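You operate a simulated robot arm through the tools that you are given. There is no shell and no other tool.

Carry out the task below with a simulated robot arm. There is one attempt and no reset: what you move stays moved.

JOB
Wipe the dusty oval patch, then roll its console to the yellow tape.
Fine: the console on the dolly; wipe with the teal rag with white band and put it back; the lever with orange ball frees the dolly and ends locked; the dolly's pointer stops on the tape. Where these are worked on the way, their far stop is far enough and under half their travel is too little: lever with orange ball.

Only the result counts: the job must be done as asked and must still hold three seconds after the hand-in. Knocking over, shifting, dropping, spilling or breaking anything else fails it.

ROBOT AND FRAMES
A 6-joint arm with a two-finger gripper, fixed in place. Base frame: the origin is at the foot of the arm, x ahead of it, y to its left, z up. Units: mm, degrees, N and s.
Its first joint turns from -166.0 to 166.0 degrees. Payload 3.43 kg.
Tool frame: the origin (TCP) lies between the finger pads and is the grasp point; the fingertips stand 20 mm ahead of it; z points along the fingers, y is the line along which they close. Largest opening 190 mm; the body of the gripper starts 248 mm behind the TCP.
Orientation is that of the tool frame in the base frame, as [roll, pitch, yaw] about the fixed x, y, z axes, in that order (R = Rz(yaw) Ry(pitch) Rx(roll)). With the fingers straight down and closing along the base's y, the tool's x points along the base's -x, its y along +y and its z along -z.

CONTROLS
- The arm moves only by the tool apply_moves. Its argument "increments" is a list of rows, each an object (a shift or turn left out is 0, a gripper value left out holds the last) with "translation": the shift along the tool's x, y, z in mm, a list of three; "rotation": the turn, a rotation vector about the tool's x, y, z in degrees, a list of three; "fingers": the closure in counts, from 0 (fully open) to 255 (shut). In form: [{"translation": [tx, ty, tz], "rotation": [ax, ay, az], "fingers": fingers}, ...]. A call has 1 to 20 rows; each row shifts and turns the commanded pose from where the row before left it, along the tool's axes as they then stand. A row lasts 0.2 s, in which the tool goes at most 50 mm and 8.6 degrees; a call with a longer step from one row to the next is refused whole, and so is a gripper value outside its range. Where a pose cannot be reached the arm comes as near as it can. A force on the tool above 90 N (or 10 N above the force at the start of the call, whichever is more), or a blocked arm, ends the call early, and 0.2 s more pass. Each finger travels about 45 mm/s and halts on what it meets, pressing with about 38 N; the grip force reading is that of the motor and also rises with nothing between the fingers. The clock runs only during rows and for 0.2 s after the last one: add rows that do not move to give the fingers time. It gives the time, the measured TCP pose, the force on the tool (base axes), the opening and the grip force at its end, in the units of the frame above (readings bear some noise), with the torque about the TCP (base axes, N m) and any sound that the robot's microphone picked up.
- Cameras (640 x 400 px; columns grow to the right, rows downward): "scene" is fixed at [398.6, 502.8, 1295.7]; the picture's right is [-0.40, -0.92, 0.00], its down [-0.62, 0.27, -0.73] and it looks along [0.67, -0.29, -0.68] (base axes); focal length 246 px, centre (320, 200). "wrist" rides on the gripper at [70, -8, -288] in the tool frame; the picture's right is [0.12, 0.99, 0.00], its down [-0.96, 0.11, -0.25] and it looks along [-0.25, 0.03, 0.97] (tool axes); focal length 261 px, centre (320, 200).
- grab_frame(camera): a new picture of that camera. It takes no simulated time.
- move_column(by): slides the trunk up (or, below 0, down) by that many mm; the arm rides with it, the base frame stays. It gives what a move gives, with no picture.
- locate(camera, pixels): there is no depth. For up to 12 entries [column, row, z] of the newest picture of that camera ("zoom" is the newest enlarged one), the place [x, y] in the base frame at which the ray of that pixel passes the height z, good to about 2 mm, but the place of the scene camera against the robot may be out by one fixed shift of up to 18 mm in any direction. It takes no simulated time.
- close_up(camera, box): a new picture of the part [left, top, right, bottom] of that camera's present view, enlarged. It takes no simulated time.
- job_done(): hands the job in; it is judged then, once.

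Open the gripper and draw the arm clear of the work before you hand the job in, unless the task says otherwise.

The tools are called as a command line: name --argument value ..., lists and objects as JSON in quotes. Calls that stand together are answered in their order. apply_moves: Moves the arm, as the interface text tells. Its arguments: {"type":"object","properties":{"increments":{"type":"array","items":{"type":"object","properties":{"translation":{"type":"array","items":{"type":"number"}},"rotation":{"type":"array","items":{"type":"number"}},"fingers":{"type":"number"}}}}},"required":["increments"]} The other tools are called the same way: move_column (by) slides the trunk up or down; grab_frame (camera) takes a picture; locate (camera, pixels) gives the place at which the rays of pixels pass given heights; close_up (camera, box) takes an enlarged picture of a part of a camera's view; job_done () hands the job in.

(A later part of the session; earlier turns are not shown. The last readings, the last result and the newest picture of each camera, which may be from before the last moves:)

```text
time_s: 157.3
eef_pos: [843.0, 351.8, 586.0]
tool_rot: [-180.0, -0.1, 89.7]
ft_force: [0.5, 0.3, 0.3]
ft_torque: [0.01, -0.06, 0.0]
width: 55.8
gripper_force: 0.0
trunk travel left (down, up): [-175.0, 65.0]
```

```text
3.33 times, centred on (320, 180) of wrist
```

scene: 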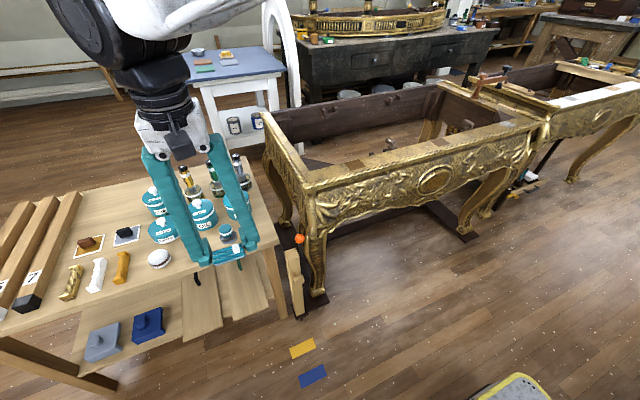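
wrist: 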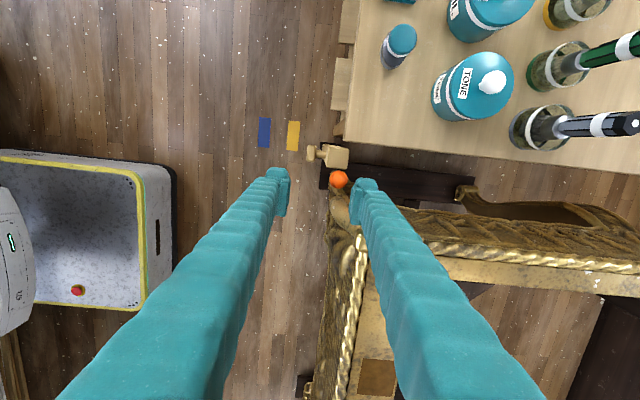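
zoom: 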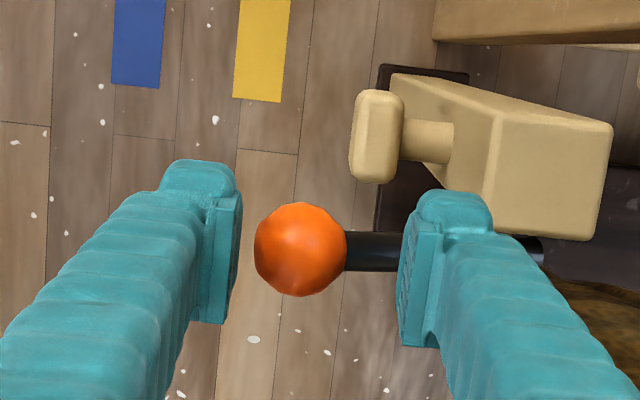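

The lever has swung over by itself: the rod is now seen lying toward −x at zoom (300–540,250). I locate the ball at possible heights and take pictures.

locate --camera "zoom" --pixels '[[300, 250, 500], [300, 250, 550], [540, 250, 500], [535, 250, 450], [300, 250, 450]]'

close_up --camera "scene" --box '[260, 210, 340, 310]'

```text
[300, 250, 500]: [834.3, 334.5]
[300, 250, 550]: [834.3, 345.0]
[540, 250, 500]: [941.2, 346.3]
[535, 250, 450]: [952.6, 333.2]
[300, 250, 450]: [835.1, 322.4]
```

```text
4.00 times, centred on (300, 260) of scene
```

zoom: 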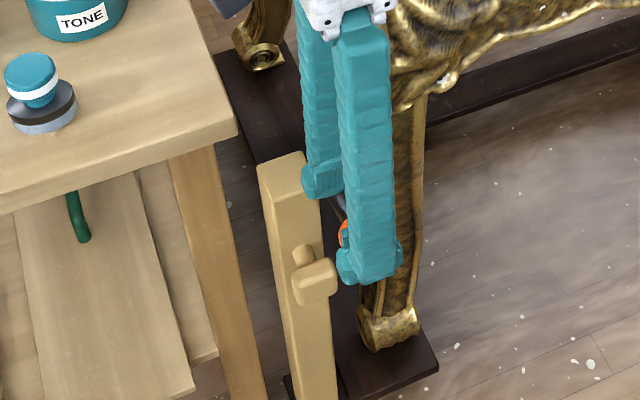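

I let a moment pass and check whether the lever has settled.

apply_moves --increments '[{}, {}, {}, {}, {}]'

close_up --camera "wrist" --box '[240, 120, 400, 240]'

```text
time_s: 158.5
eef_pos: [841.8, 352.5, 586.2]
tool_rot: [-180.0, -0.1, 89.6]
ft_force: [-0.2, -0.1, -0.1]
ft_torque: [0.0, 0.01, -0.02]
width: 56.0
gripper_force: 0.0
trunk travel left (down, up): [-175.0, 65.0]
```

```text
3.33 times, centred on (320, 180) of wrist
```

zoom: 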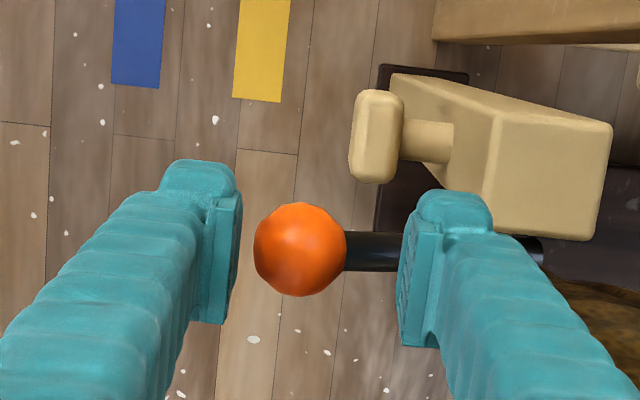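

The lever lies settled at its far side. The post (x 903–948, y 360–405, top z≈540) can be gripped along x from above to pull the dolly precisely. I rise and move above the post with ~75 mm opening.

apply_moves --increments '[{"translation": [0, 0, -30]}, {"translation": [0, 0, -40], "fingers": 155}, {"translation": [15, 20, -10]}, {"translation": [15, 30, 0]}, {"translation": [0, 30, 0]}, {}]'

grab_frame --camera "wrist"

close_up --camera "wrist" --box '[240, 120, 400, 240]'

locate --camera "zoom" --pixels '[[300, 250, 540]]'

close_up --camera "scene" --box '[250, 200, 350, 310]'

```text
time_s: 159.9
eef_pos: [923.0, 380.1, 666.3]
tool_rot: [-180.0, -0.1, 89.6]
ft_force: [0.0, -0.5, 0.0]
ft_torque: [-0.02, -0.02, 0.03]
width: 74.5
gripper_force: 0.2
trunk travel left (down, up): [-175.0, 65.0]
```

```text
taken
```

wrist: 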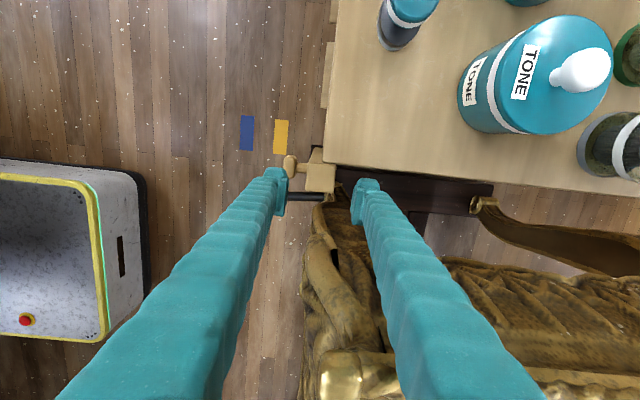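

```text
3.33 times, centred on (320, 180) of wrist
```

zoom: 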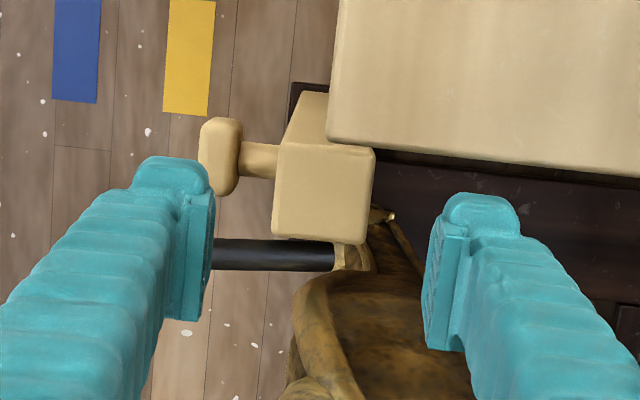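

```text
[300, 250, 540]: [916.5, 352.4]
```

```text
3.64 times, centred on (300, 255) of scene
```

zoom: 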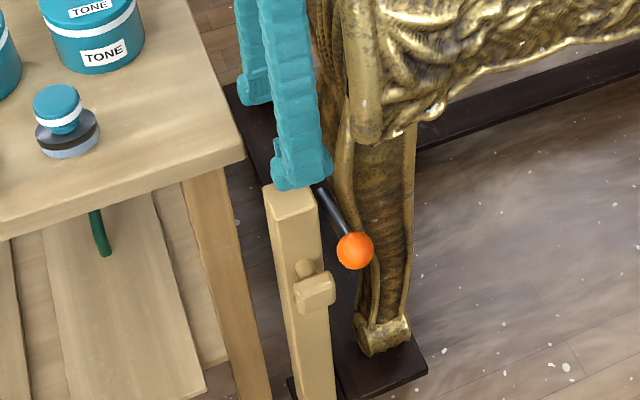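

The lever rod leans toward −x with the ball low. I measure the table edge and the post top from this view to check finger clearance.

close_up --camera "wrist" --box '[250, 120, 410, 240]'

locate --camera "zoom" --pixels '[[297, 125, 665], [297, 140, 640], [400, 155, 640], [500, 170, 640], [247, 148, 540], [342, 148, 540], [333, 242, 540], [242, 238, 540], [345, 148, 550], [182, 150, 480], [230, 160, 480]]'

```text
3.33 times, centred on (330, 180) of wrist
```

zoom: 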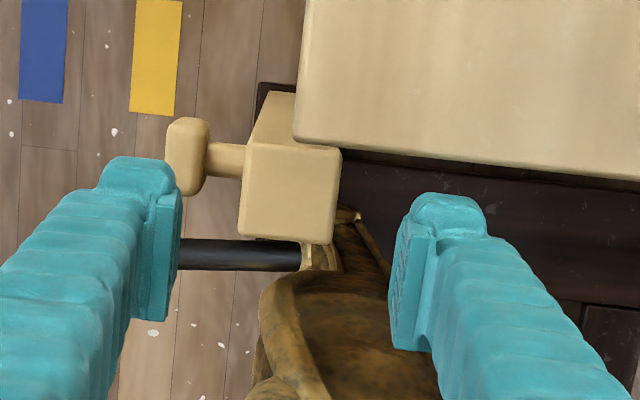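

```text
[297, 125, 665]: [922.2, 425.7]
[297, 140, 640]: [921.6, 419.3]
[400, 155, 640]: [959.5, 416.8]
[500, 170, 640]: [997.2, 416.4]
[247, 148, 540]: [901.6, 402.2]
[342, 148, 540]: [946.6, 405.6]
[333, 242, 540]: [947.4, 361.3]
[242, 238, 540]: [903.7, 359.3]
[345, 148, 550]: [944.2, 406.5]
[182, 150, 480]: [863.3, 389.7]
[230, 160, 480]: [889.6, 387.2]
```

Table edge is at y≈417 and the post spans y 360–404, so fingers centred at y≈382 clear both the table and the lever rod. I lower over the post top.

apply_moves --increments '[{"translation": [2, 2, 0]}, {"translation": [0, 0, 35]}, {"translation": [0, 0, 35]}, {"translation": [0, 0, 30]}, {}]'

close_up --camera "wrist" --box '[250, 120, 410, 240]'

close_up --camera "scene" --box '[250, 200, 350, 310]'

```text
time_s: 161.1
eef_pos: [924.6, 383.6, 565.4]
tool_rot: [-179.9, -0.1, 89.7]
ft_force: [1.3, -0.3, 0.6]
ft_torque: [-0.01, 0.0, 0.0]
width: 74.4
gripper_force: 0.2
trunk travel left (down, up): [-175.0, 65.0]
```

```text
3.33 times, centred on (330, 180) of wrist
```

zoom: 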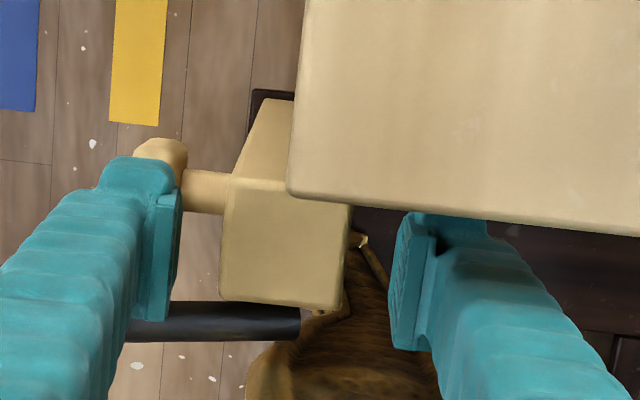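

```text
3.64 times, centred on (300, 255) of scene
```

zoom: 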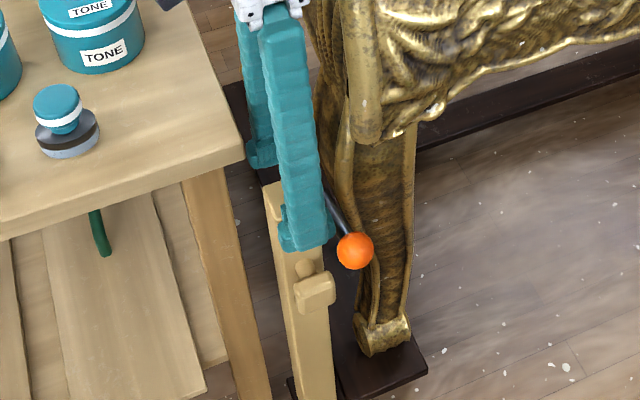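

Aligned. I lower another ~33 mm so the pads straddle the post top.

apply_moves --increments '[{"translation": [0, 0, 12]}, {"translation": [0, 0, 12]}, {"translation": [0, 0, 9]}, {}]'

close_up --camera "wrist" --box '[250, 120, 410, 240]'

```text
time_s: 162.1
eef_pos: [923.6, 383.8, 534.0]
tool_rot: [-180.0, 0.0, 89.5]
ft_force: [-0.5, -0.1, -0.6]
ft_torque: [0.0, -0.03, 0.0]
width: 74.6
gripper_force: 0.0
trunk travel left (down, up): [-175.0, 65.0]
```

```text
3.33 times, centred on (330, 180) of wrist
```

zoom: 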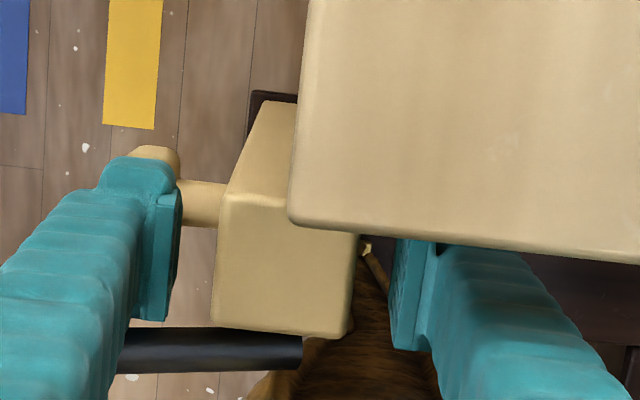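

The post is well centred between the pads. I close on it.

apply_moves --increments '[{"fingers": 255}, {}, {}, {}, {}]'

close_up --camera "wrist" --box '[250, 120, 410, 240]'

```text
time_s: 163.3
eef_pos: [924.8, 382.2, 533.6]
tool_rot: [-179.9, 0.0, 89.7]
ft_force: [-6.2, -2.4, 0.1]
ft_torque: [-0.04, 0.0, 0.38]
width: 45.2
gripper_force: 44.4
trunk travel left (down, up): [-175.0, 65.0]
```

```text
3.33 times, centred on (330, 180) of wrist
```

zoom: 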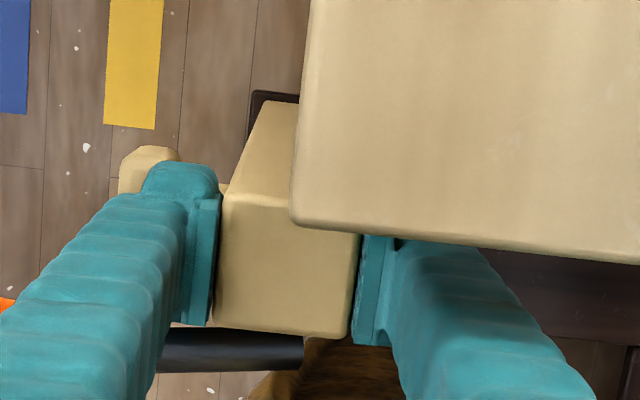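

Gripped (45 mm). I pull gently −x by 6 mm to see whether the dolly rolls.

apply_moves --increments '[{"translation": [0, -2, 0]}, {"translation": [0, -2, 0]}, {"translation": [0, -2, 0]}, {}]'

```text
time_s: 164.3
eef_pos: [919.4, 383.4, 534.3]
tool_rot: [-180.0, 0.0, 89.7]
ft_force: [4.0, -14.8, -4.5]
ft_torque: [0.04, -0.17, 0.15]
width: 44.9
gripper_force: 44.8
trunk travel left (down, up): [-175.0, 65.0]
```

It moves with little force. I continue 20 mm and compare the pictures to be sure the whole dolly moves.

apply_moves --increments '[{"translation": [0, -5, 0]}, {"translation": [0, -5, 0]}, {"translation": [0, -5, 0]}, {"translation": [0, -5, 0]}, {}]'

grab_frame --camera "scene"

close_up --camera "scene" --box '[240, 220, 400, 360]'

```text
time_s: 165.5
eef_pos: [898.2, 383.7, 532.6]
tool_rot: [-179.9, -0.1, 89.6]
ft_force: [-2.7, -32.0, -7.1]
ft_torque: [-0.26, -0.06, 0.26]
width: 45.1
gripper_force: 45.1
trunk travel left (down, up): [-175.0, 65.0]
```

```text
taken
```

scene: 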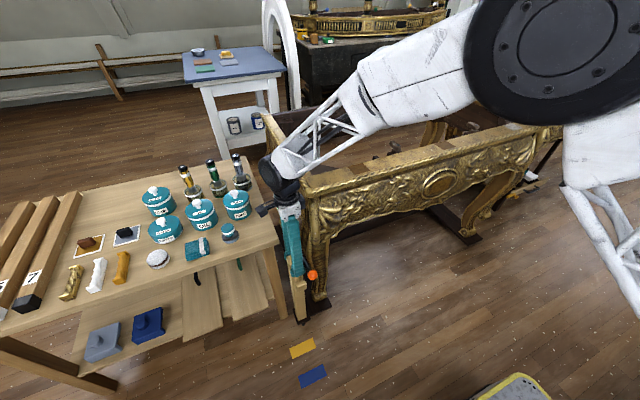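

```text
2.86 times, centred on (320, 290) of scene
```

zoom: 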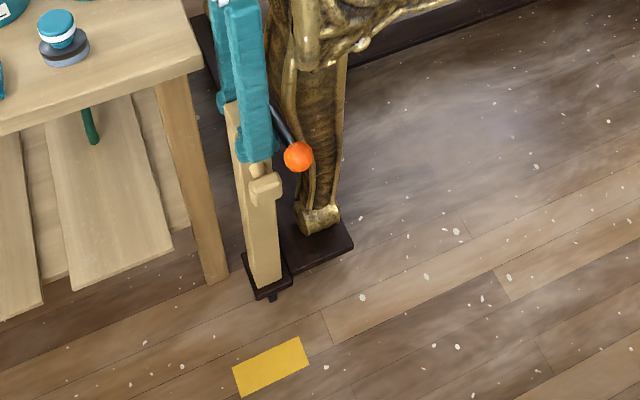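

The whole dolly rolls. A side force of −32 N in y suggests its track bends slightly to −y, so I follow with a small −y component while pulling another 36 mm.

apply_moves --increments '[{"translation": [-1.2, -4, 0]}, {"translation": [-0.3, -6, 0]}, {"translation": [-0.3, -6, 0]}, {"translation": [-0.3, -6, 0]}, {"translation": [-0.3, -6, 0]}, {"translation": [-0.3, -6, 0]}, {}]'

close_up --camera "scene" --box '[260, 280, 340, 380]'

```text
time_s: 167.1
eef_pos: [864.5, 382.5, 534.5]
tool_rot: [179.8, -0.2, 89.7]
ft_force: [-2.5, 20.3, -9.5]
ft_torque: [0.31, 0.07, 0.34]
width: 45.1
gripper_force: 44.6
trunk travel left (down, up): [-175.0, 65.0]
```

```text
4.00 times, centred on (300, 330) of scene
```

zoom: 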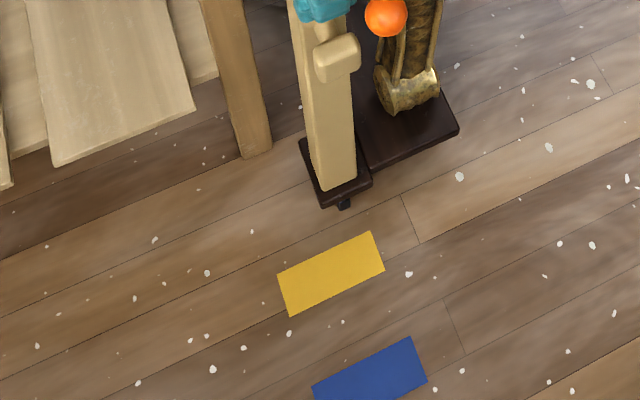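

The side force flipped to +20 N, so I ease it and keep a smaller correction, pulling 40 mm more to bring the pointer near the tape.

apply_moves --increments '[{"translation": [0.8, -6, 0]}, {"translation": [-0.15, -7, 0]}, {"translation": [-0.15, -7, 0]}, {"translation": [-0.15, -7, 0]}, {"translation": [-0.15, -7, 0]}, {"translation": [-0.15, -6, 0]}, {}]'

close_up --camera "scene" --box '[270, 310, 340, 370]'

grab_frame --camera "wrist"

```text
time_s: 168.7
eef_pos: [824.6, 381.2, 533.0]
tool_rot: [179.9, -0.1, 89.7]
ft_force: [-3.5, 43.1, 2.9]
ft_torque: [0.36, -0.02, 0.22]
width: 44.9
gripper_force: 45.4
trunk travel left (down, up): [-175.0, 65.0]
```

```text
6.67 times, centred on (305, 340) of scene
```

zoom: 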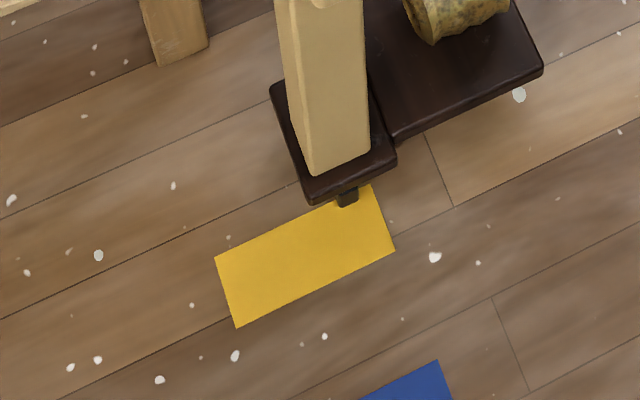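

```text
taken
```

wrist: 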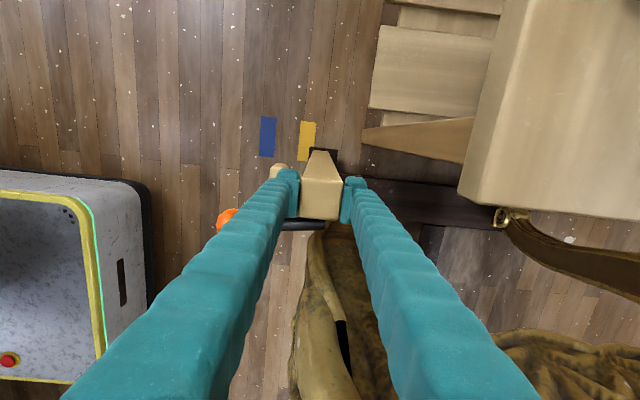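

The pointer now overlaps the tape's far edge in the scene view. I relieve the +43 N side force and measure pointer versus tape.

locate --camera "zoom" --pixels '[[349, 206, 0], [349, 206, 15], [349, 206, 30], [372, 186, 0], [395, 248, 0], [215, 257, 0], [236, 327, 0], [383, 217, 0]]'

apply_moves --increments '[{"translation": [1.8, 0, 0]}, {}]'

```text
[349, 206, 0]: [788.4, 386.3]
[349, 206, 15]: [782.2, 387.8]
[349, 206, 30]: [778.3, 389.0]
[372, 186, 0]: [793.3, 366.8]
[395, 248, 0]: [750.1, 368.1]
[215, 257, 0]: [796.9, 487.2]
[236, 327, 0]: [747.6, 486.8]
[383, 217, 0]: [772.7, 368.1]
```

```text
time_s: 169.3
eef_pos: [825.2, 380.5, 532.5]
tool_rot: [180.0, 0.0, 89.6]
ft_force: [-5.2, 23.4, 2.7]
ft_torque: [0.04, 0.07, 0.34]
width: 45.0
gripper_force: 44.9
trunk travel left (down, up): [-175.0, 65.0]
```

Pointer tip is about 10–11 mm short of the tape's centre line. I pull 10 mm more with the side force relieved.

apply_moves --increments '[{"translation": [0.6, -3, 0]}, {"translation": [0.3, -3, 0]}, {"translation": [0.3, -4, 0]}, {}, {}]'

close_up --camera "scene" --box '[270, 310, 340, 370]'

locate --camera "zoom" --pixels '[[353, 217, 0], [353, 217, 15], [353, 217, 30], [374, 186, 0], [395, 248, 0]]'

```text
time_s: 170.5
eef_pos: [812.8, 382.8, 533.7]
tool_rot: [-179.9, 0.0, 89.7]
ft_force: [2.2, -41.7, 2.6]
ft_torque: [-0.4, -0.02, 0.11]
width: 45.6
gripper_force: 45.0
trunk travel left (down, up): [-175.0, 65.0]
```

```text
6.67 times, centred on (305, 340) of scene
```

zoom: 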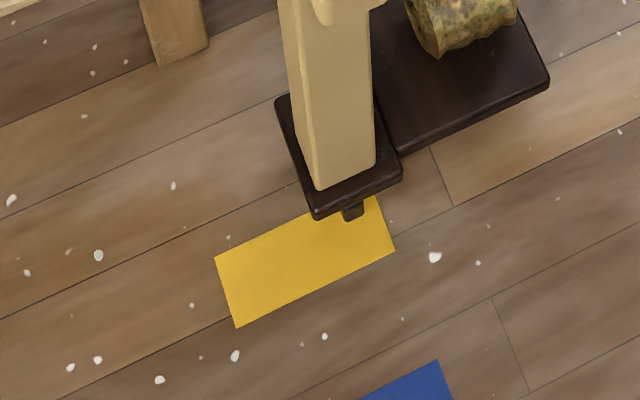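

```text
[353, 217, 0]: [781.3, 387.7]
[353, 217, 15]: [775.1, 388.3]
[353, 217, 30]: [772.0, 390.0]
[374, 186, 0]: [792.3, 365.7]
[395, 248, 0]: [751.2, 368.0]
```

Pointer is within ~4 mm of the tape centre. I pull 3 mm more while easing the side load.

apply_moves --increments '[{"translation": [-0.8, -3, 0]}, {"translation": [-0.6, 0, 0]}, {}, {}]'

close_up --camera "scene" --box '[270, 310, 340, 370]'

```text
time_s: 171.5
eef_pos: [810.7, 384.7, 534.1]
tool_rot: [-180.0, -0.1, 89.8]
ft_force: [-5.7, -20.9, -7.0]
ft_torque: [-0.72, 0.6, 0.65]
width: 44.8
gripper_force: 45.6
trunk travel left (down, up): [-175.0, 65.0]
```

```text
6.67 times, centred on (305, 340) of scene
```

zoom: 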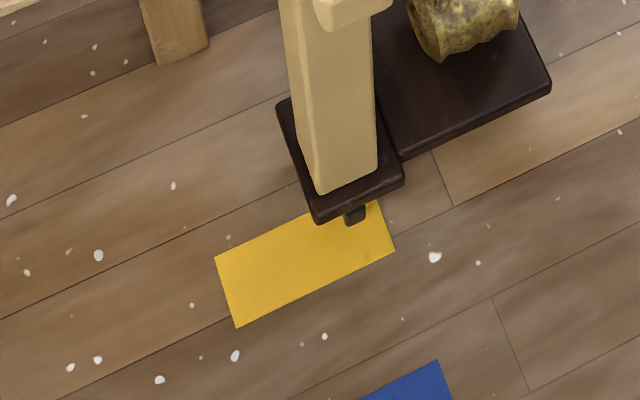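

Pointer sits well within the tape. I release the post, rise, and then look at the lever for locking.

apply_moves --increments '[{"fingers": 150}, {}, {}, {"translation": [0, 0, -20]}, {"translation": [0, 0, -40]}, {"translation": [0, 0, -40]}, {"translation": [-10, -30, 0]}, {}]'

grab_frame --camera "wrist"

close_up --camera "scene" --box '[270, 310, 340, 370]'

close_up --camera "wrist" --box '[200, 120, 400, 250]'

```text
time_s: 173.3
eef_pos: [782.6, 372.4, 633.0]
tool_rot: [180.0, -0.1, 89.6]
ft_force: [-0.4, -0.2, 0.3]
ft_torque: [-0.02, 0.02, -0.03]
width: 78.1
gripper_force: 0.1
trunk travel left (down, up): [-175.0, 65.0]
```

```text
taken
```

wrist: 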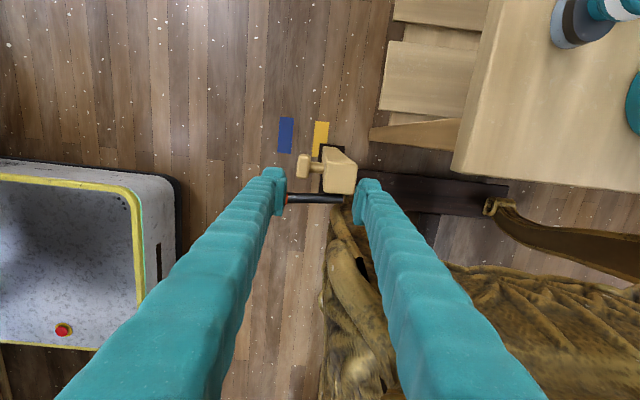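

```text
6.67 times, centred on (305, 340) of scene
```

zoom: 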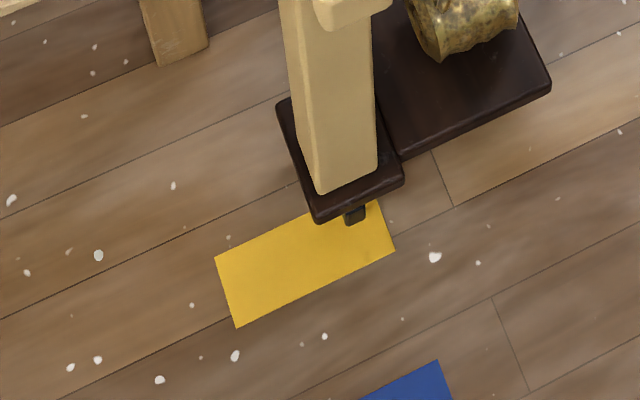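

```text
3.08 times, centred on (300, 185) of wrist
```

zoom: 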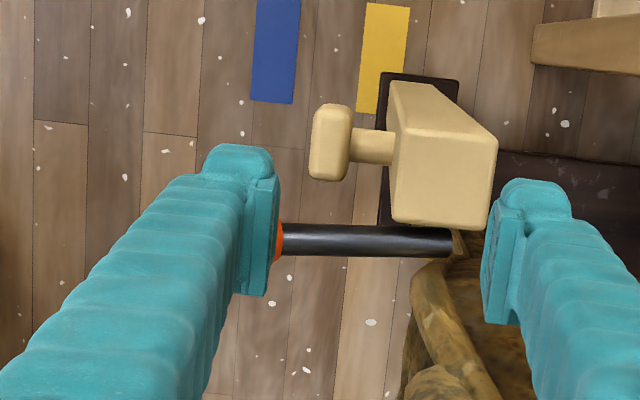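

The dolly stays in place. I move over to the ball side to see it between the fingers.

apply_moves --increments '[{"translation": [-5, -30, -20]}, {"translation": [-5, -30, -10]}, {"translation": [-6, -5, 0]}, {}]'

close_up --camera "wrist" --box '[240, 120, 440, 250]'

close_up --camera "scene" --box '[270, 240, 370, 320]'

```text
time_s: 174.3
eef_pos: [717.6, 357.8, 664.0]
tool_rot: [179.9, -0.1, 89.6]
ft_force: [-0.4, 0.6, 1.5]
ft_torque: [0.01, 0.0, -0.01]
width: 78.0
gripper_force: 0.1
trunk travel left (down, up): [-175.0, 65.0]
```

```text
3.08 times, centred on (340, 185) of wrist
```

zoom: 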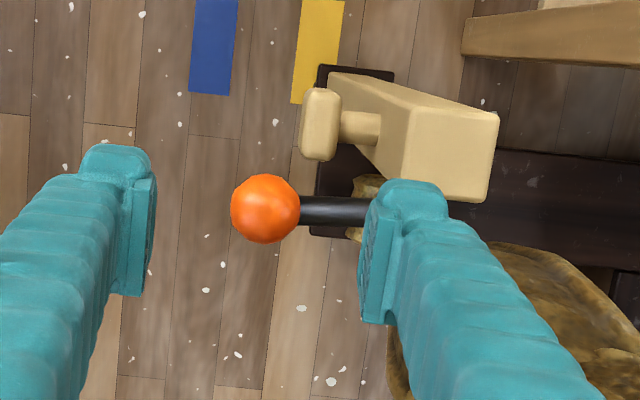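

```text
5.00 times, centred on (320, 280) of scene
```

zoom: 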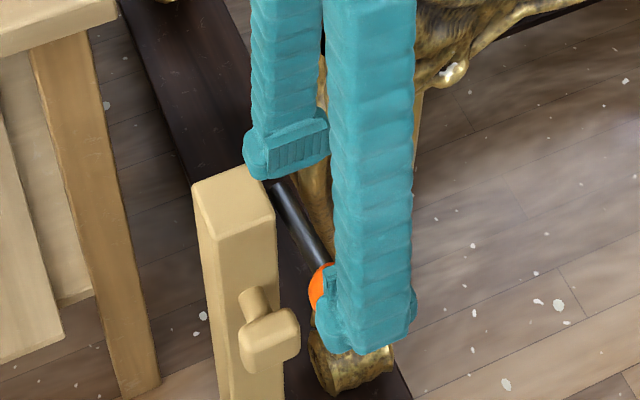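

The ball is at about (723,344,546) with its rod running back toward the post. To lift it I'll use the closed fingers from its −x/under side with a 30° tilt. I move off to −x, close the fingers and turn the tool back.

apply_moves --increments '[{"translation": [-3, -40, 0], "fingers": 255}, {"translation": [-4, -40, 0]}, {"rotation": [0, 0, -8.2]}, {"rotation": [0, 0, -8.2]}, {"rotation": [0, 0, -8.2]}, {"rotation": [0, 0, -8.2]}, {"rotation": [0, 0, -8.2]}, {"rotation": [0, 0, -8.2]}, {"rotation": [0, 0, -8.2]}, {"rotation": [0, 0, -8.2]}, {"rotation": [0, 0, -8.2]}, {"rotation": [0, 0, -8.2]}, {"rotation": [0, 0, -8.4]}, {}]'

apply_moves --increments '[{"rotation": [0, -7.5, 0]}, {"rotation": [0, -7.5, 0]}, {"rotation": [0, -7.5, 0]}, {"rotation": [0, -7.5, 0]}, {}]'

```text
time_s: 177.3
eef_pos: [637.2, 351.7, 664.4]
tool_rot: [179.9, 0.0, -179.9]
ft_force: [-0.8, 0.0, 0.0]
ft_torque: [0.0, 0.02, -0.03]
width: 0.0
gripper_force: 34.1
trunk travel left (down, up): [-175.0, 65.0]
```

```text
time_s: 178.5
eef_pos: [636.9, 350.0, 663.3]
tool_rot: [179.9, 30.0, 180.0]
ft_force: [0.1, -0.4, -0.1]
ft_torque: [-0.02, 0.04, -0.02]
width: 0.0
gripper_force: 34.0
trunk travel left (down, up): [-175.0, 65.0]
```

Feasible. I lower to just −x of the ball at z≈533.

apply_moves --increments '[{"translation": [17.9, -1.8, 39.7]}, {"translation": [17.9, -1.8, 39.7]}, {"translation": [17.9, -1.8, 39.7]}, {}]'

grab_frame --camera "wrist"

close_up --camera "wrist" --box '[240, 120, 440, 250]'

close_up --camera "scene" --box '[270, 240, 370, 320]'

```text
time_s: 179.5
eef_pos: [651.4, 344.2, 533.9]
tool_rot: [179.9, 30.0, -180.0]
ft_force: [0.3, 0.1, 0.3]
ft_torque: [0.04, -0.02, -0.03]
width: 0.0
gripper_force: 34.5
trunk travel left (down, up): [-175.0, 65.0]
```

```text
taken
```

wrist: 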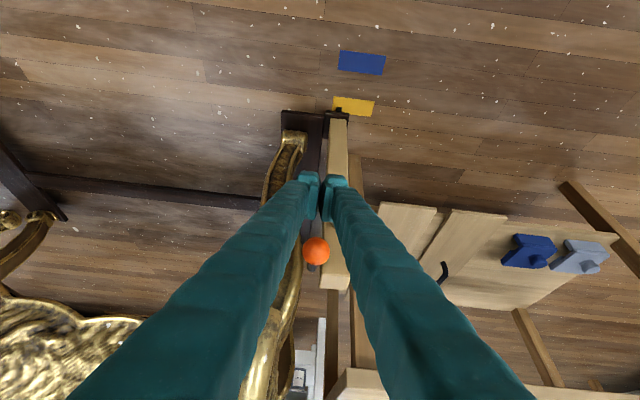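

```text
3.08 times, centred on (340, 185) of wrist
```

zoom: 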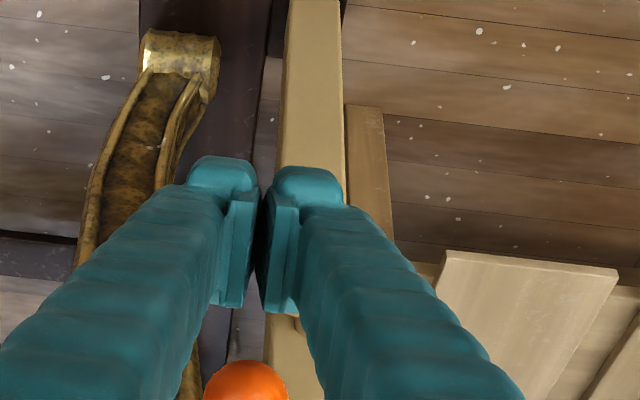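

```text
5.00 times, centred on (320, 280) of scene
```

zoom: 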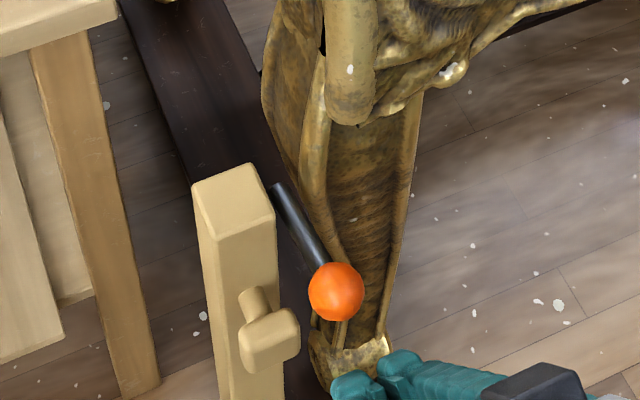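

Clear picture: ball at scene zoom (336,290), fingers approaching low from −x. I advance +x to just short of contact.

apply_moves --increments '[{"translation": [-11, 0, 6.3]}, {"translation": [-11, 0, 6.3]}, {}]'

close_up --camera "scene" --box '[280, 240, 360, 300]'

close_up --camera "wrist" --box '[240, 160, 400, 280]'

```text
time_s: 180.3
eef_pos: [675.5, 344.8, 533.1]
tool_rot: [179.9, 30.0, 179.9]
ft_force: [-0.6, -0.3, -0.1]
ft_torque: [0.01, 0.0, 0.0]
width: 0.0
gripper_force: 34.5
trunk travel left (down, up): [-175.0, 65.0]
```

```text
6.67 times, centred on (320, 270) of scene
```

zoom: 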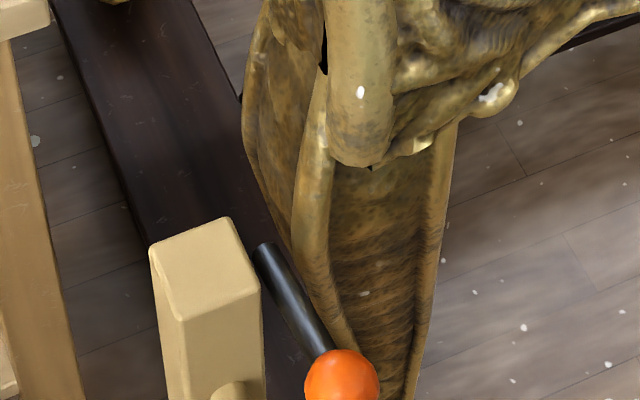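

```text
3.33 times, centred on (320, 220) of wrist
```

zoom: 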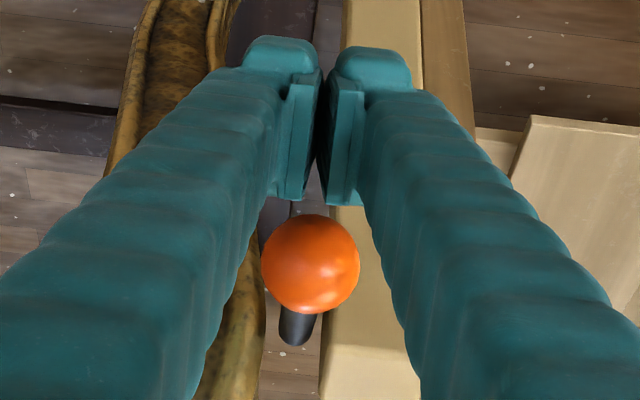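

apply_moves --increments '[{"translation": [-4.3, 0, 2.5]}, {}]'

apply_moves --increments '[{"translation": [-2.6, 0, 1.5]}, {}]'

close_up --camera "wrist" --box '[240, 160, 400, 280]'

close_up --camera "scene" --box '[280, 260, 360, 320]'

```text
time_s: 180.9
eef_pos: [681.3, 344.9, 533.4]
tool_rot: [180.0, 30.0, -179.9]
ft_force: [0.4, -0.4, 0.3]
ft_torque: [0.0, 0.0, 0.01]
width: 0.3
gripper_force: 34.3
trunk travel left (down, up): [-175.0, 65.0]
```

```text
time_s: 181.5
eef_pos: [683.3, 346.0, 533.7]
tool_rot: [179.9, 30.1, -180.0]
ft_force: [0.1, -0.3, 0.0]
ft_torque: [-0.01, -0.02, -0.04]
width: 0.1
gripper_force: 34.0
trunk travel left (down, up): [-175.0, 65.0]
```

```text
3.33 times, centred on (320, 220) of wrist
```

zoom: 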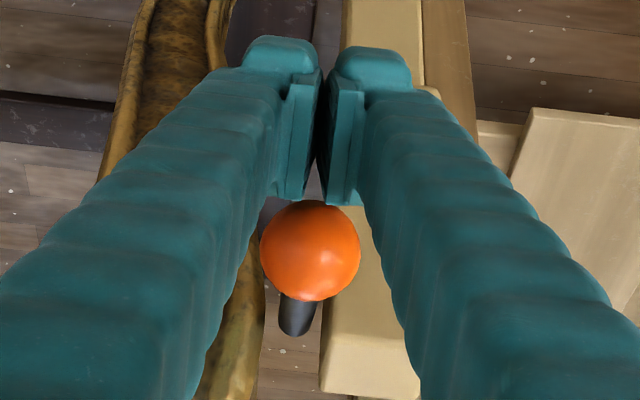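

```text
6.67 times, centred on (320, 290) of scene
```

zoom: 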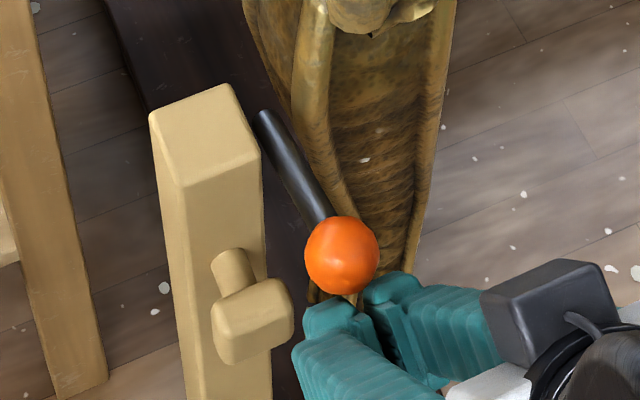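

The fingers are just under/behind the ball. I touch it and start lifting along the lever's arc.

apply_moves --increments '[{"translation": [-2.2, 0, 1.2]}, {"translation": [-5.1, 0, -4.5]}, {"translation": [-5.1, 0, -4.5]}, {"translation": [-5.1, 0, -4.5]}, {}]'

close_up --camera "scene" --box '[280, 250, 360, 320]'

close_up --camera "wrist" --box '[240, 160, 400, 280]'

```text
time_s: 182.7
eef_pos: [691.5, 345.3, 553.1]
tool_rot: [179.9, 30.0, 180.0]
ft_force: [-1.4, 1.1, -1.1]
ft_torque: [-0.02, 0.01, 0.0]
width: 0.0
gripper_force: 34.3
trunk travel left (down, up): [-175.0, 65.0]
```

```text
5.71 times, centred on (320, 285) of scene
```

zoom: 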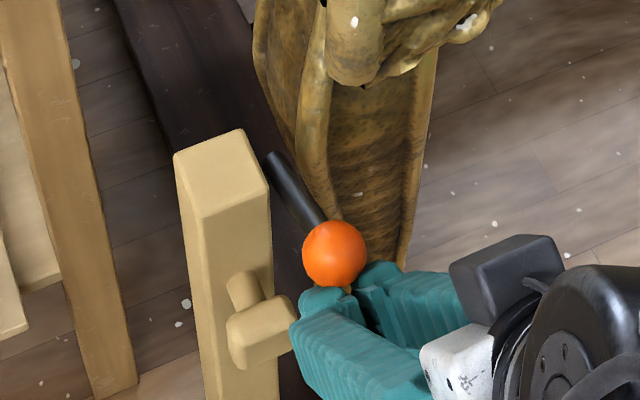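

```text
3.33 times, centred on (320, 220) of wrist
```

zoom: 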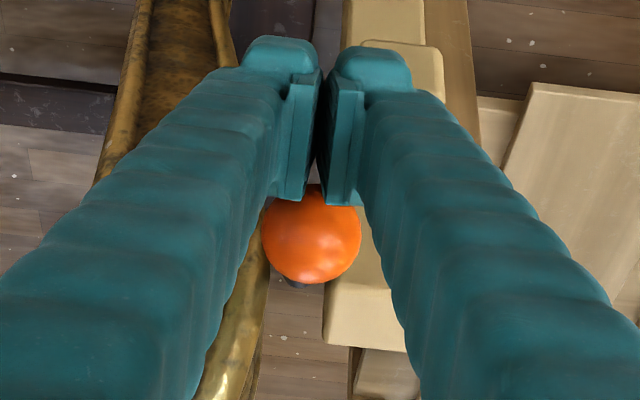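

The ball is rising with the fingers, near-zero force. I continue along the arc.

apply_moves --increments '[{"translation": [-7, 0, -3.6]}, {"translation": [-7, 0, -3.6]}, {"translation": [-7, 0, -3.6]}, {}]'

close_up --camera "scene" --box '[280, 250, 360, 320]'

close_up --camera "wrist" --box '[240, 160, 400, 280]'

```text
time_s: 183.7
eef_pos: [706.4, 344.5, 572.4]
tool_rot: [179.9, 30.1, -180.0]
ft_force: [-1.2, 0.0, -1.0]
ft_torque: [-0.01, 0.01, 0.0]
width: 0.0
gripper_force: 33.9
trunk travel left (down, up): [-175.0, 65.0]
```

```text
5.71 times, centred on (320, 285) of scene
```

zoom: 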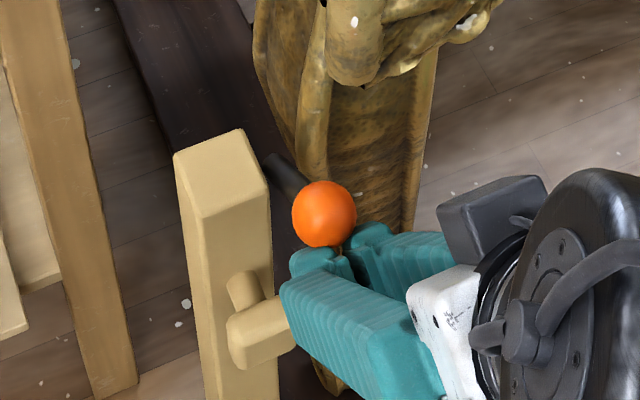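

```text
3.33 times, centred on (320, 220) of wrist
```

zoom: 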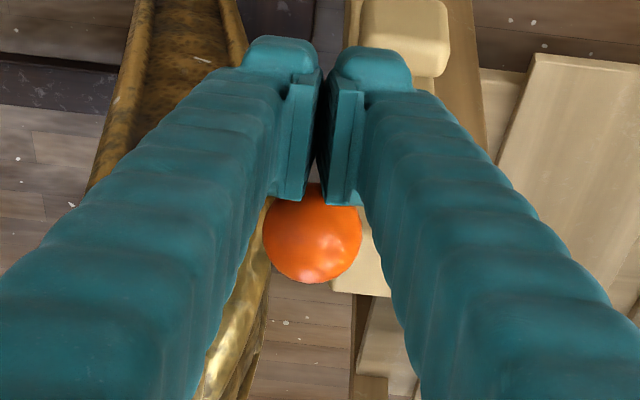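

Working well and the post has not shifted. Continuing the arc.

apply_moves --increments '[{"translation": [-7.6, 0, -1.7]}, {"translation": [-7.6, 0, -1.7]}, {"translation": [-7.6, 0, -1.7]}, {}]'

apply_moves --increments '[{"translation": [-7.8, 0, 0.3]}, {"translation": [-7.8, 0, 0.3]}, {"translation": [-7.8, 0, 0.3]}, {}]'

close_up --camera "scene" --box '[270, 230, 360, 310]'

close_up --camera "wrist" --box '[240, 160, 400, 280]'

```text
time_s: 184.7
eef_pos: [722.8, 345.5, 589.2]
tool_rot: [179.9, 29.9, -180.0]
ft_force: [-0.6, 0.0, -0.9]
ft_torque: [0.02, -0.03, -0.01]
width: 0.2
gripper_force: 34.0
trunk travel left (down, up): [-175.0, 65.0]
```

```text
time_s: 185.7
eef_pos: [742.9, 345.6, 599.8]
tool_rot: [180.0, 29.9, 180.0]
ft_force: [0.2, -0.7, 0.6]
ft_torque: [0.0, -0.03, 0.0]
width: 0.0
gripper_force: 33.8
trunk travel left (down, up): [-175.0, 65.0]
```

```text
5.00 times, centred on (315, 270) of scene
```

zoom: 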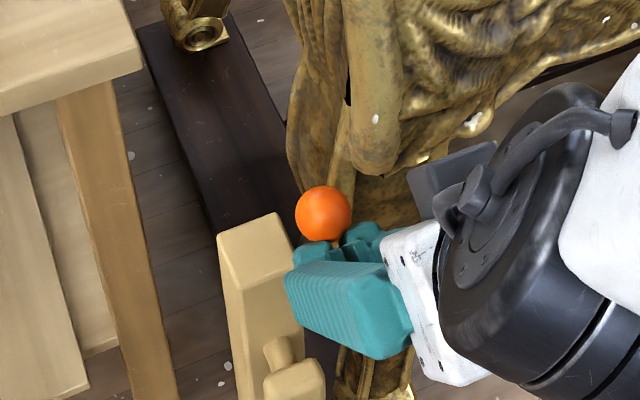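

```text
3.33 times, centred on (320, 220) of wrist
```

zoom: 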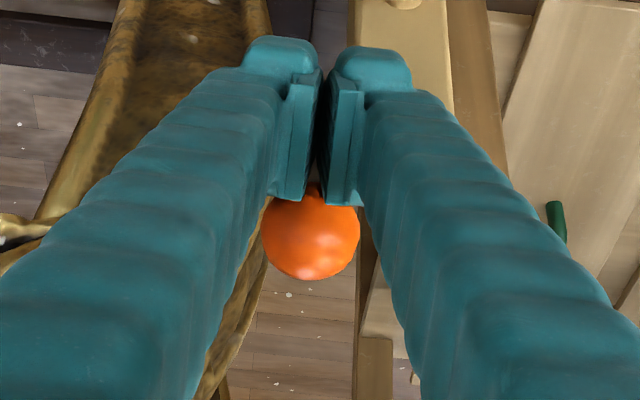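

Nearly upright. Continuing more slowly.

apply_moves --increments '[{"translation": [-5, 0, 1.4]}, {"translation": [-5, 0, 1.4]}, {"translation": [-5, 0, 1.4]}, {}]'

close_up --camera "scene" --box '[270, 230, 360, 310]'

close_up --camera "wrist" --box '[240, 160, 400, 280]'

```text
time_s: 186.7
eef_pos: [759.1, 346.1, 602.9]
tool_rot: [179.9, 30.1, -179.9]
ft_force: [-0.4, 0.8, -0.3]
ft_torque: [-0.03, 0.03, 0.03]
width: 0.0
gripper_force: 34.4
trunk travel left (down, up): [-175.0, 65.0]
```

```text
5.00 times, centred on (315, 270) of scene
```

zoom: 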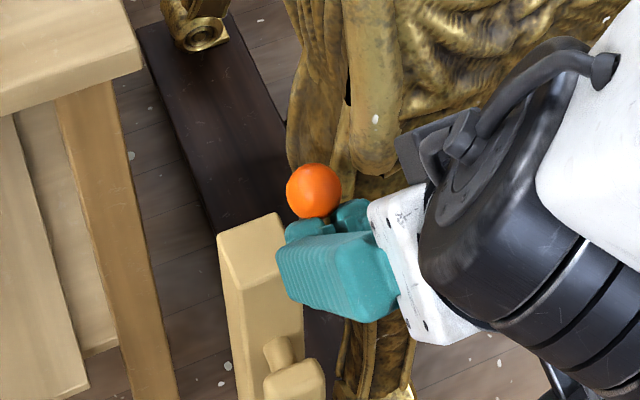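

```text
3.33 times, centred on (320, 220) of wrist
```

zoom: 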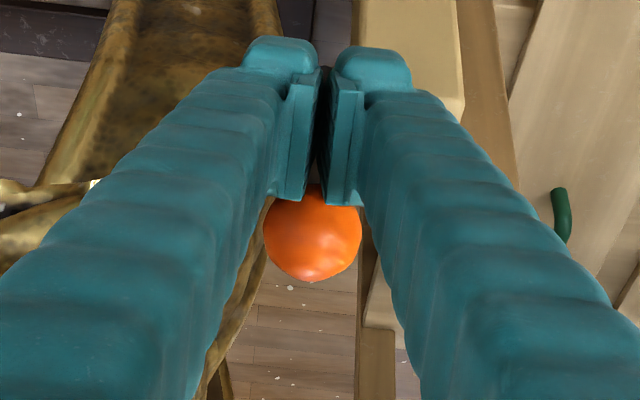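

About 14 mm remain to the upright (locked) stop. I go on in small steps watching for resistance.

apply_moves --increments '[{"translation": [-2.7, 0, 1.3]}, {"translation": [-2.7, 0, 1.3]}, {"translation": [-2.7, 0, 1.3]}, {}]'

apply_moves --increments '[{"translation": [-1.7, 0, 1.0]}, {}]'

close_up --camera "scene" --box '[270, 230, 360, 310]'

close_up --camera "wrist" --box '[240, 160, 400, 280]'

```text
time_s: 187.7
eef_pos: [767.6, 346.2, 605.0]
tool_rot: [179.9, 30.0, 180.0]
ft_force: [0.2, 0.3, 0.3]
ft_torque: [0.0, 0.02, -0.03]
width: 0.0
gripper_force: 34.3
trunk travel left (down, up): [-175.0, 65.0]
```

```text
time_s: 188.3
eef_pos: [770.5, 346.1, 604.4]
tool_rot: [180.0, 30.0, -180.0]
ft_force: [0.1, 0.4, -0.2]
ft_torque: [0.01, -0.02, 0.0]
width: 0.0
gripper_force: 34.0
trunk travel left (down, up): [-175.0, 65.0]
```

```text
5.00 times, centred on (315, 270) of scene
```

zoom: 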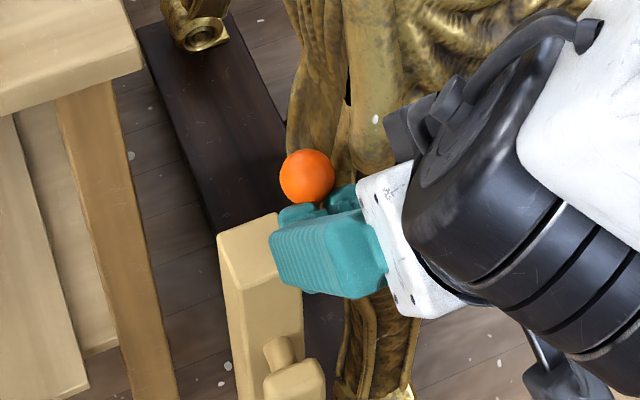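

```text
3.33 times, centred on (320, 220) of wrist
```

zoom: 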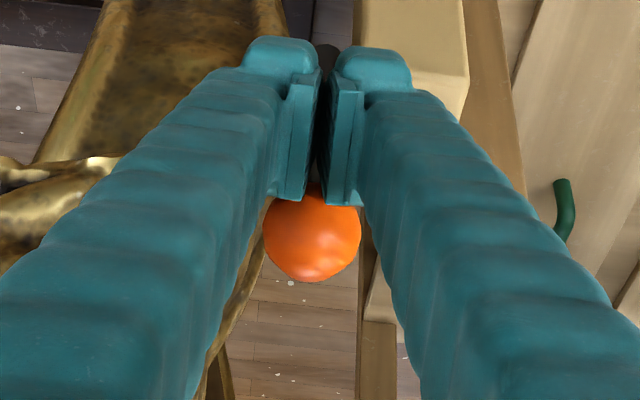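

apply_moves --increments '[{"translation": [-1.7, 0, 1.0]}, {}]'

apply_moves --increments '[{"translation": [-1.7, 0, 1.0]}, {}]'

apply_moves --increments '[{"translation": [-1.7, 0, 1.0]}, {}]'

close_up --camera "scene" --box '[270, 230, 360, 310]'

```text
time_s: 188.9
eef_pos: [771.4, 345.6, 605.4]
tool_rot: [179.9, 30.0, -180.0]
ft_force: [0.7, -0.2, 0.0]
ft_torque: [0.03, 0.04, -0.03]
width: 0.0
gripper_force: 34.6
trunk travel left (down, up): [-175.0, 65.0]
```

```text
time_s: 189.5
eef_pos: [773.6, 345.7, 604.2]
tool_rot: [179.8, 29.9, 180.0]
ft_force: [0.4, -0.1, -1.0]
ft_torque: [0.01, 0.0, 0.0]
width: 0.0
gripper_force: 34.4
trunk travel left (down, up): [-175.0, 65.0]
```

```text
time_s: 190.1
eef_pos: [774.4, 345.5, 603.6]
tool_rot: [179.8, 29.9, 180.0]
ft_force: [-4.6, -0.6, -1.8]
ft_torque: [-0.01, 0.02, 0.1]
width: 0.0
gripper_force: 34.6
trunk travel left (down, up): [-175.0, 65.0]
```

```text
5.00 times, centred on (315, 270) of scene
```

zoom: 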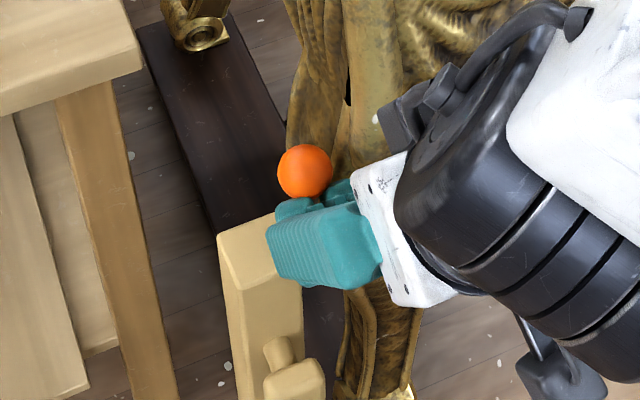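

Resistance begins (−4.6 N) right at the expected upright position. One more small push to confirm it is at its stop.

apply_moves --increments '[{"translation": [-0.9, 0, 0.5]}, {}]'

close_up --camera "scene" --box '[270, 310, 340, 370]'

close_up --camera "scene" --box '[270, 230, 360, 310]'

```text
time_s: 190.7
eef_pos: [775.4, 346.3, 603.2]
tool_rot: [179.9, 29.9, 180.0]
ft_force: [-12.4, 0.5, -5.4]
ft_torque: [-0.05, 0.06, 0.07]
width: 0.1
gripper_force: 33.7
trunk travel left (down, up): [-175.0, 65.0]
```

```text
6.67 times, centred on (305, 340) of scene
```

zoom: 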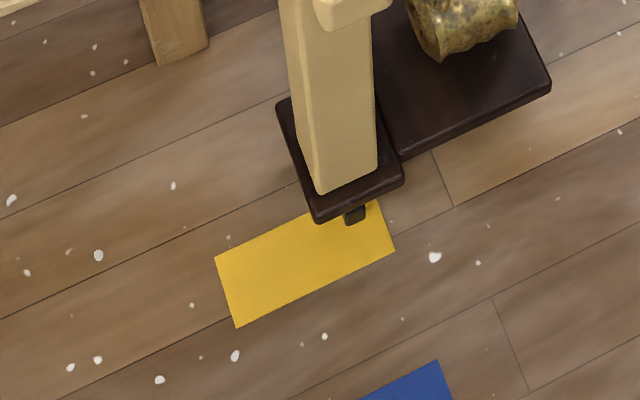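

```text
5.00 times, centred on (315, 270) of scene
```

zoom: 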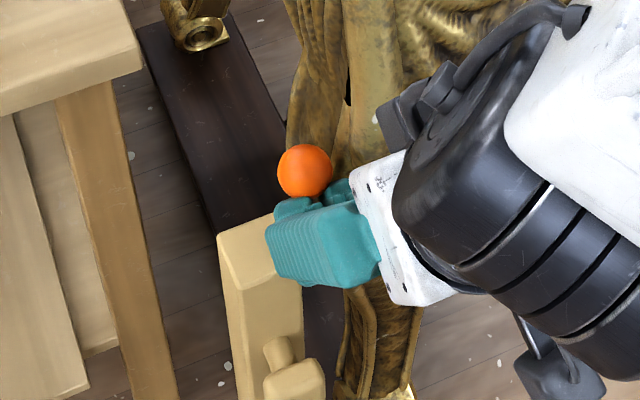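

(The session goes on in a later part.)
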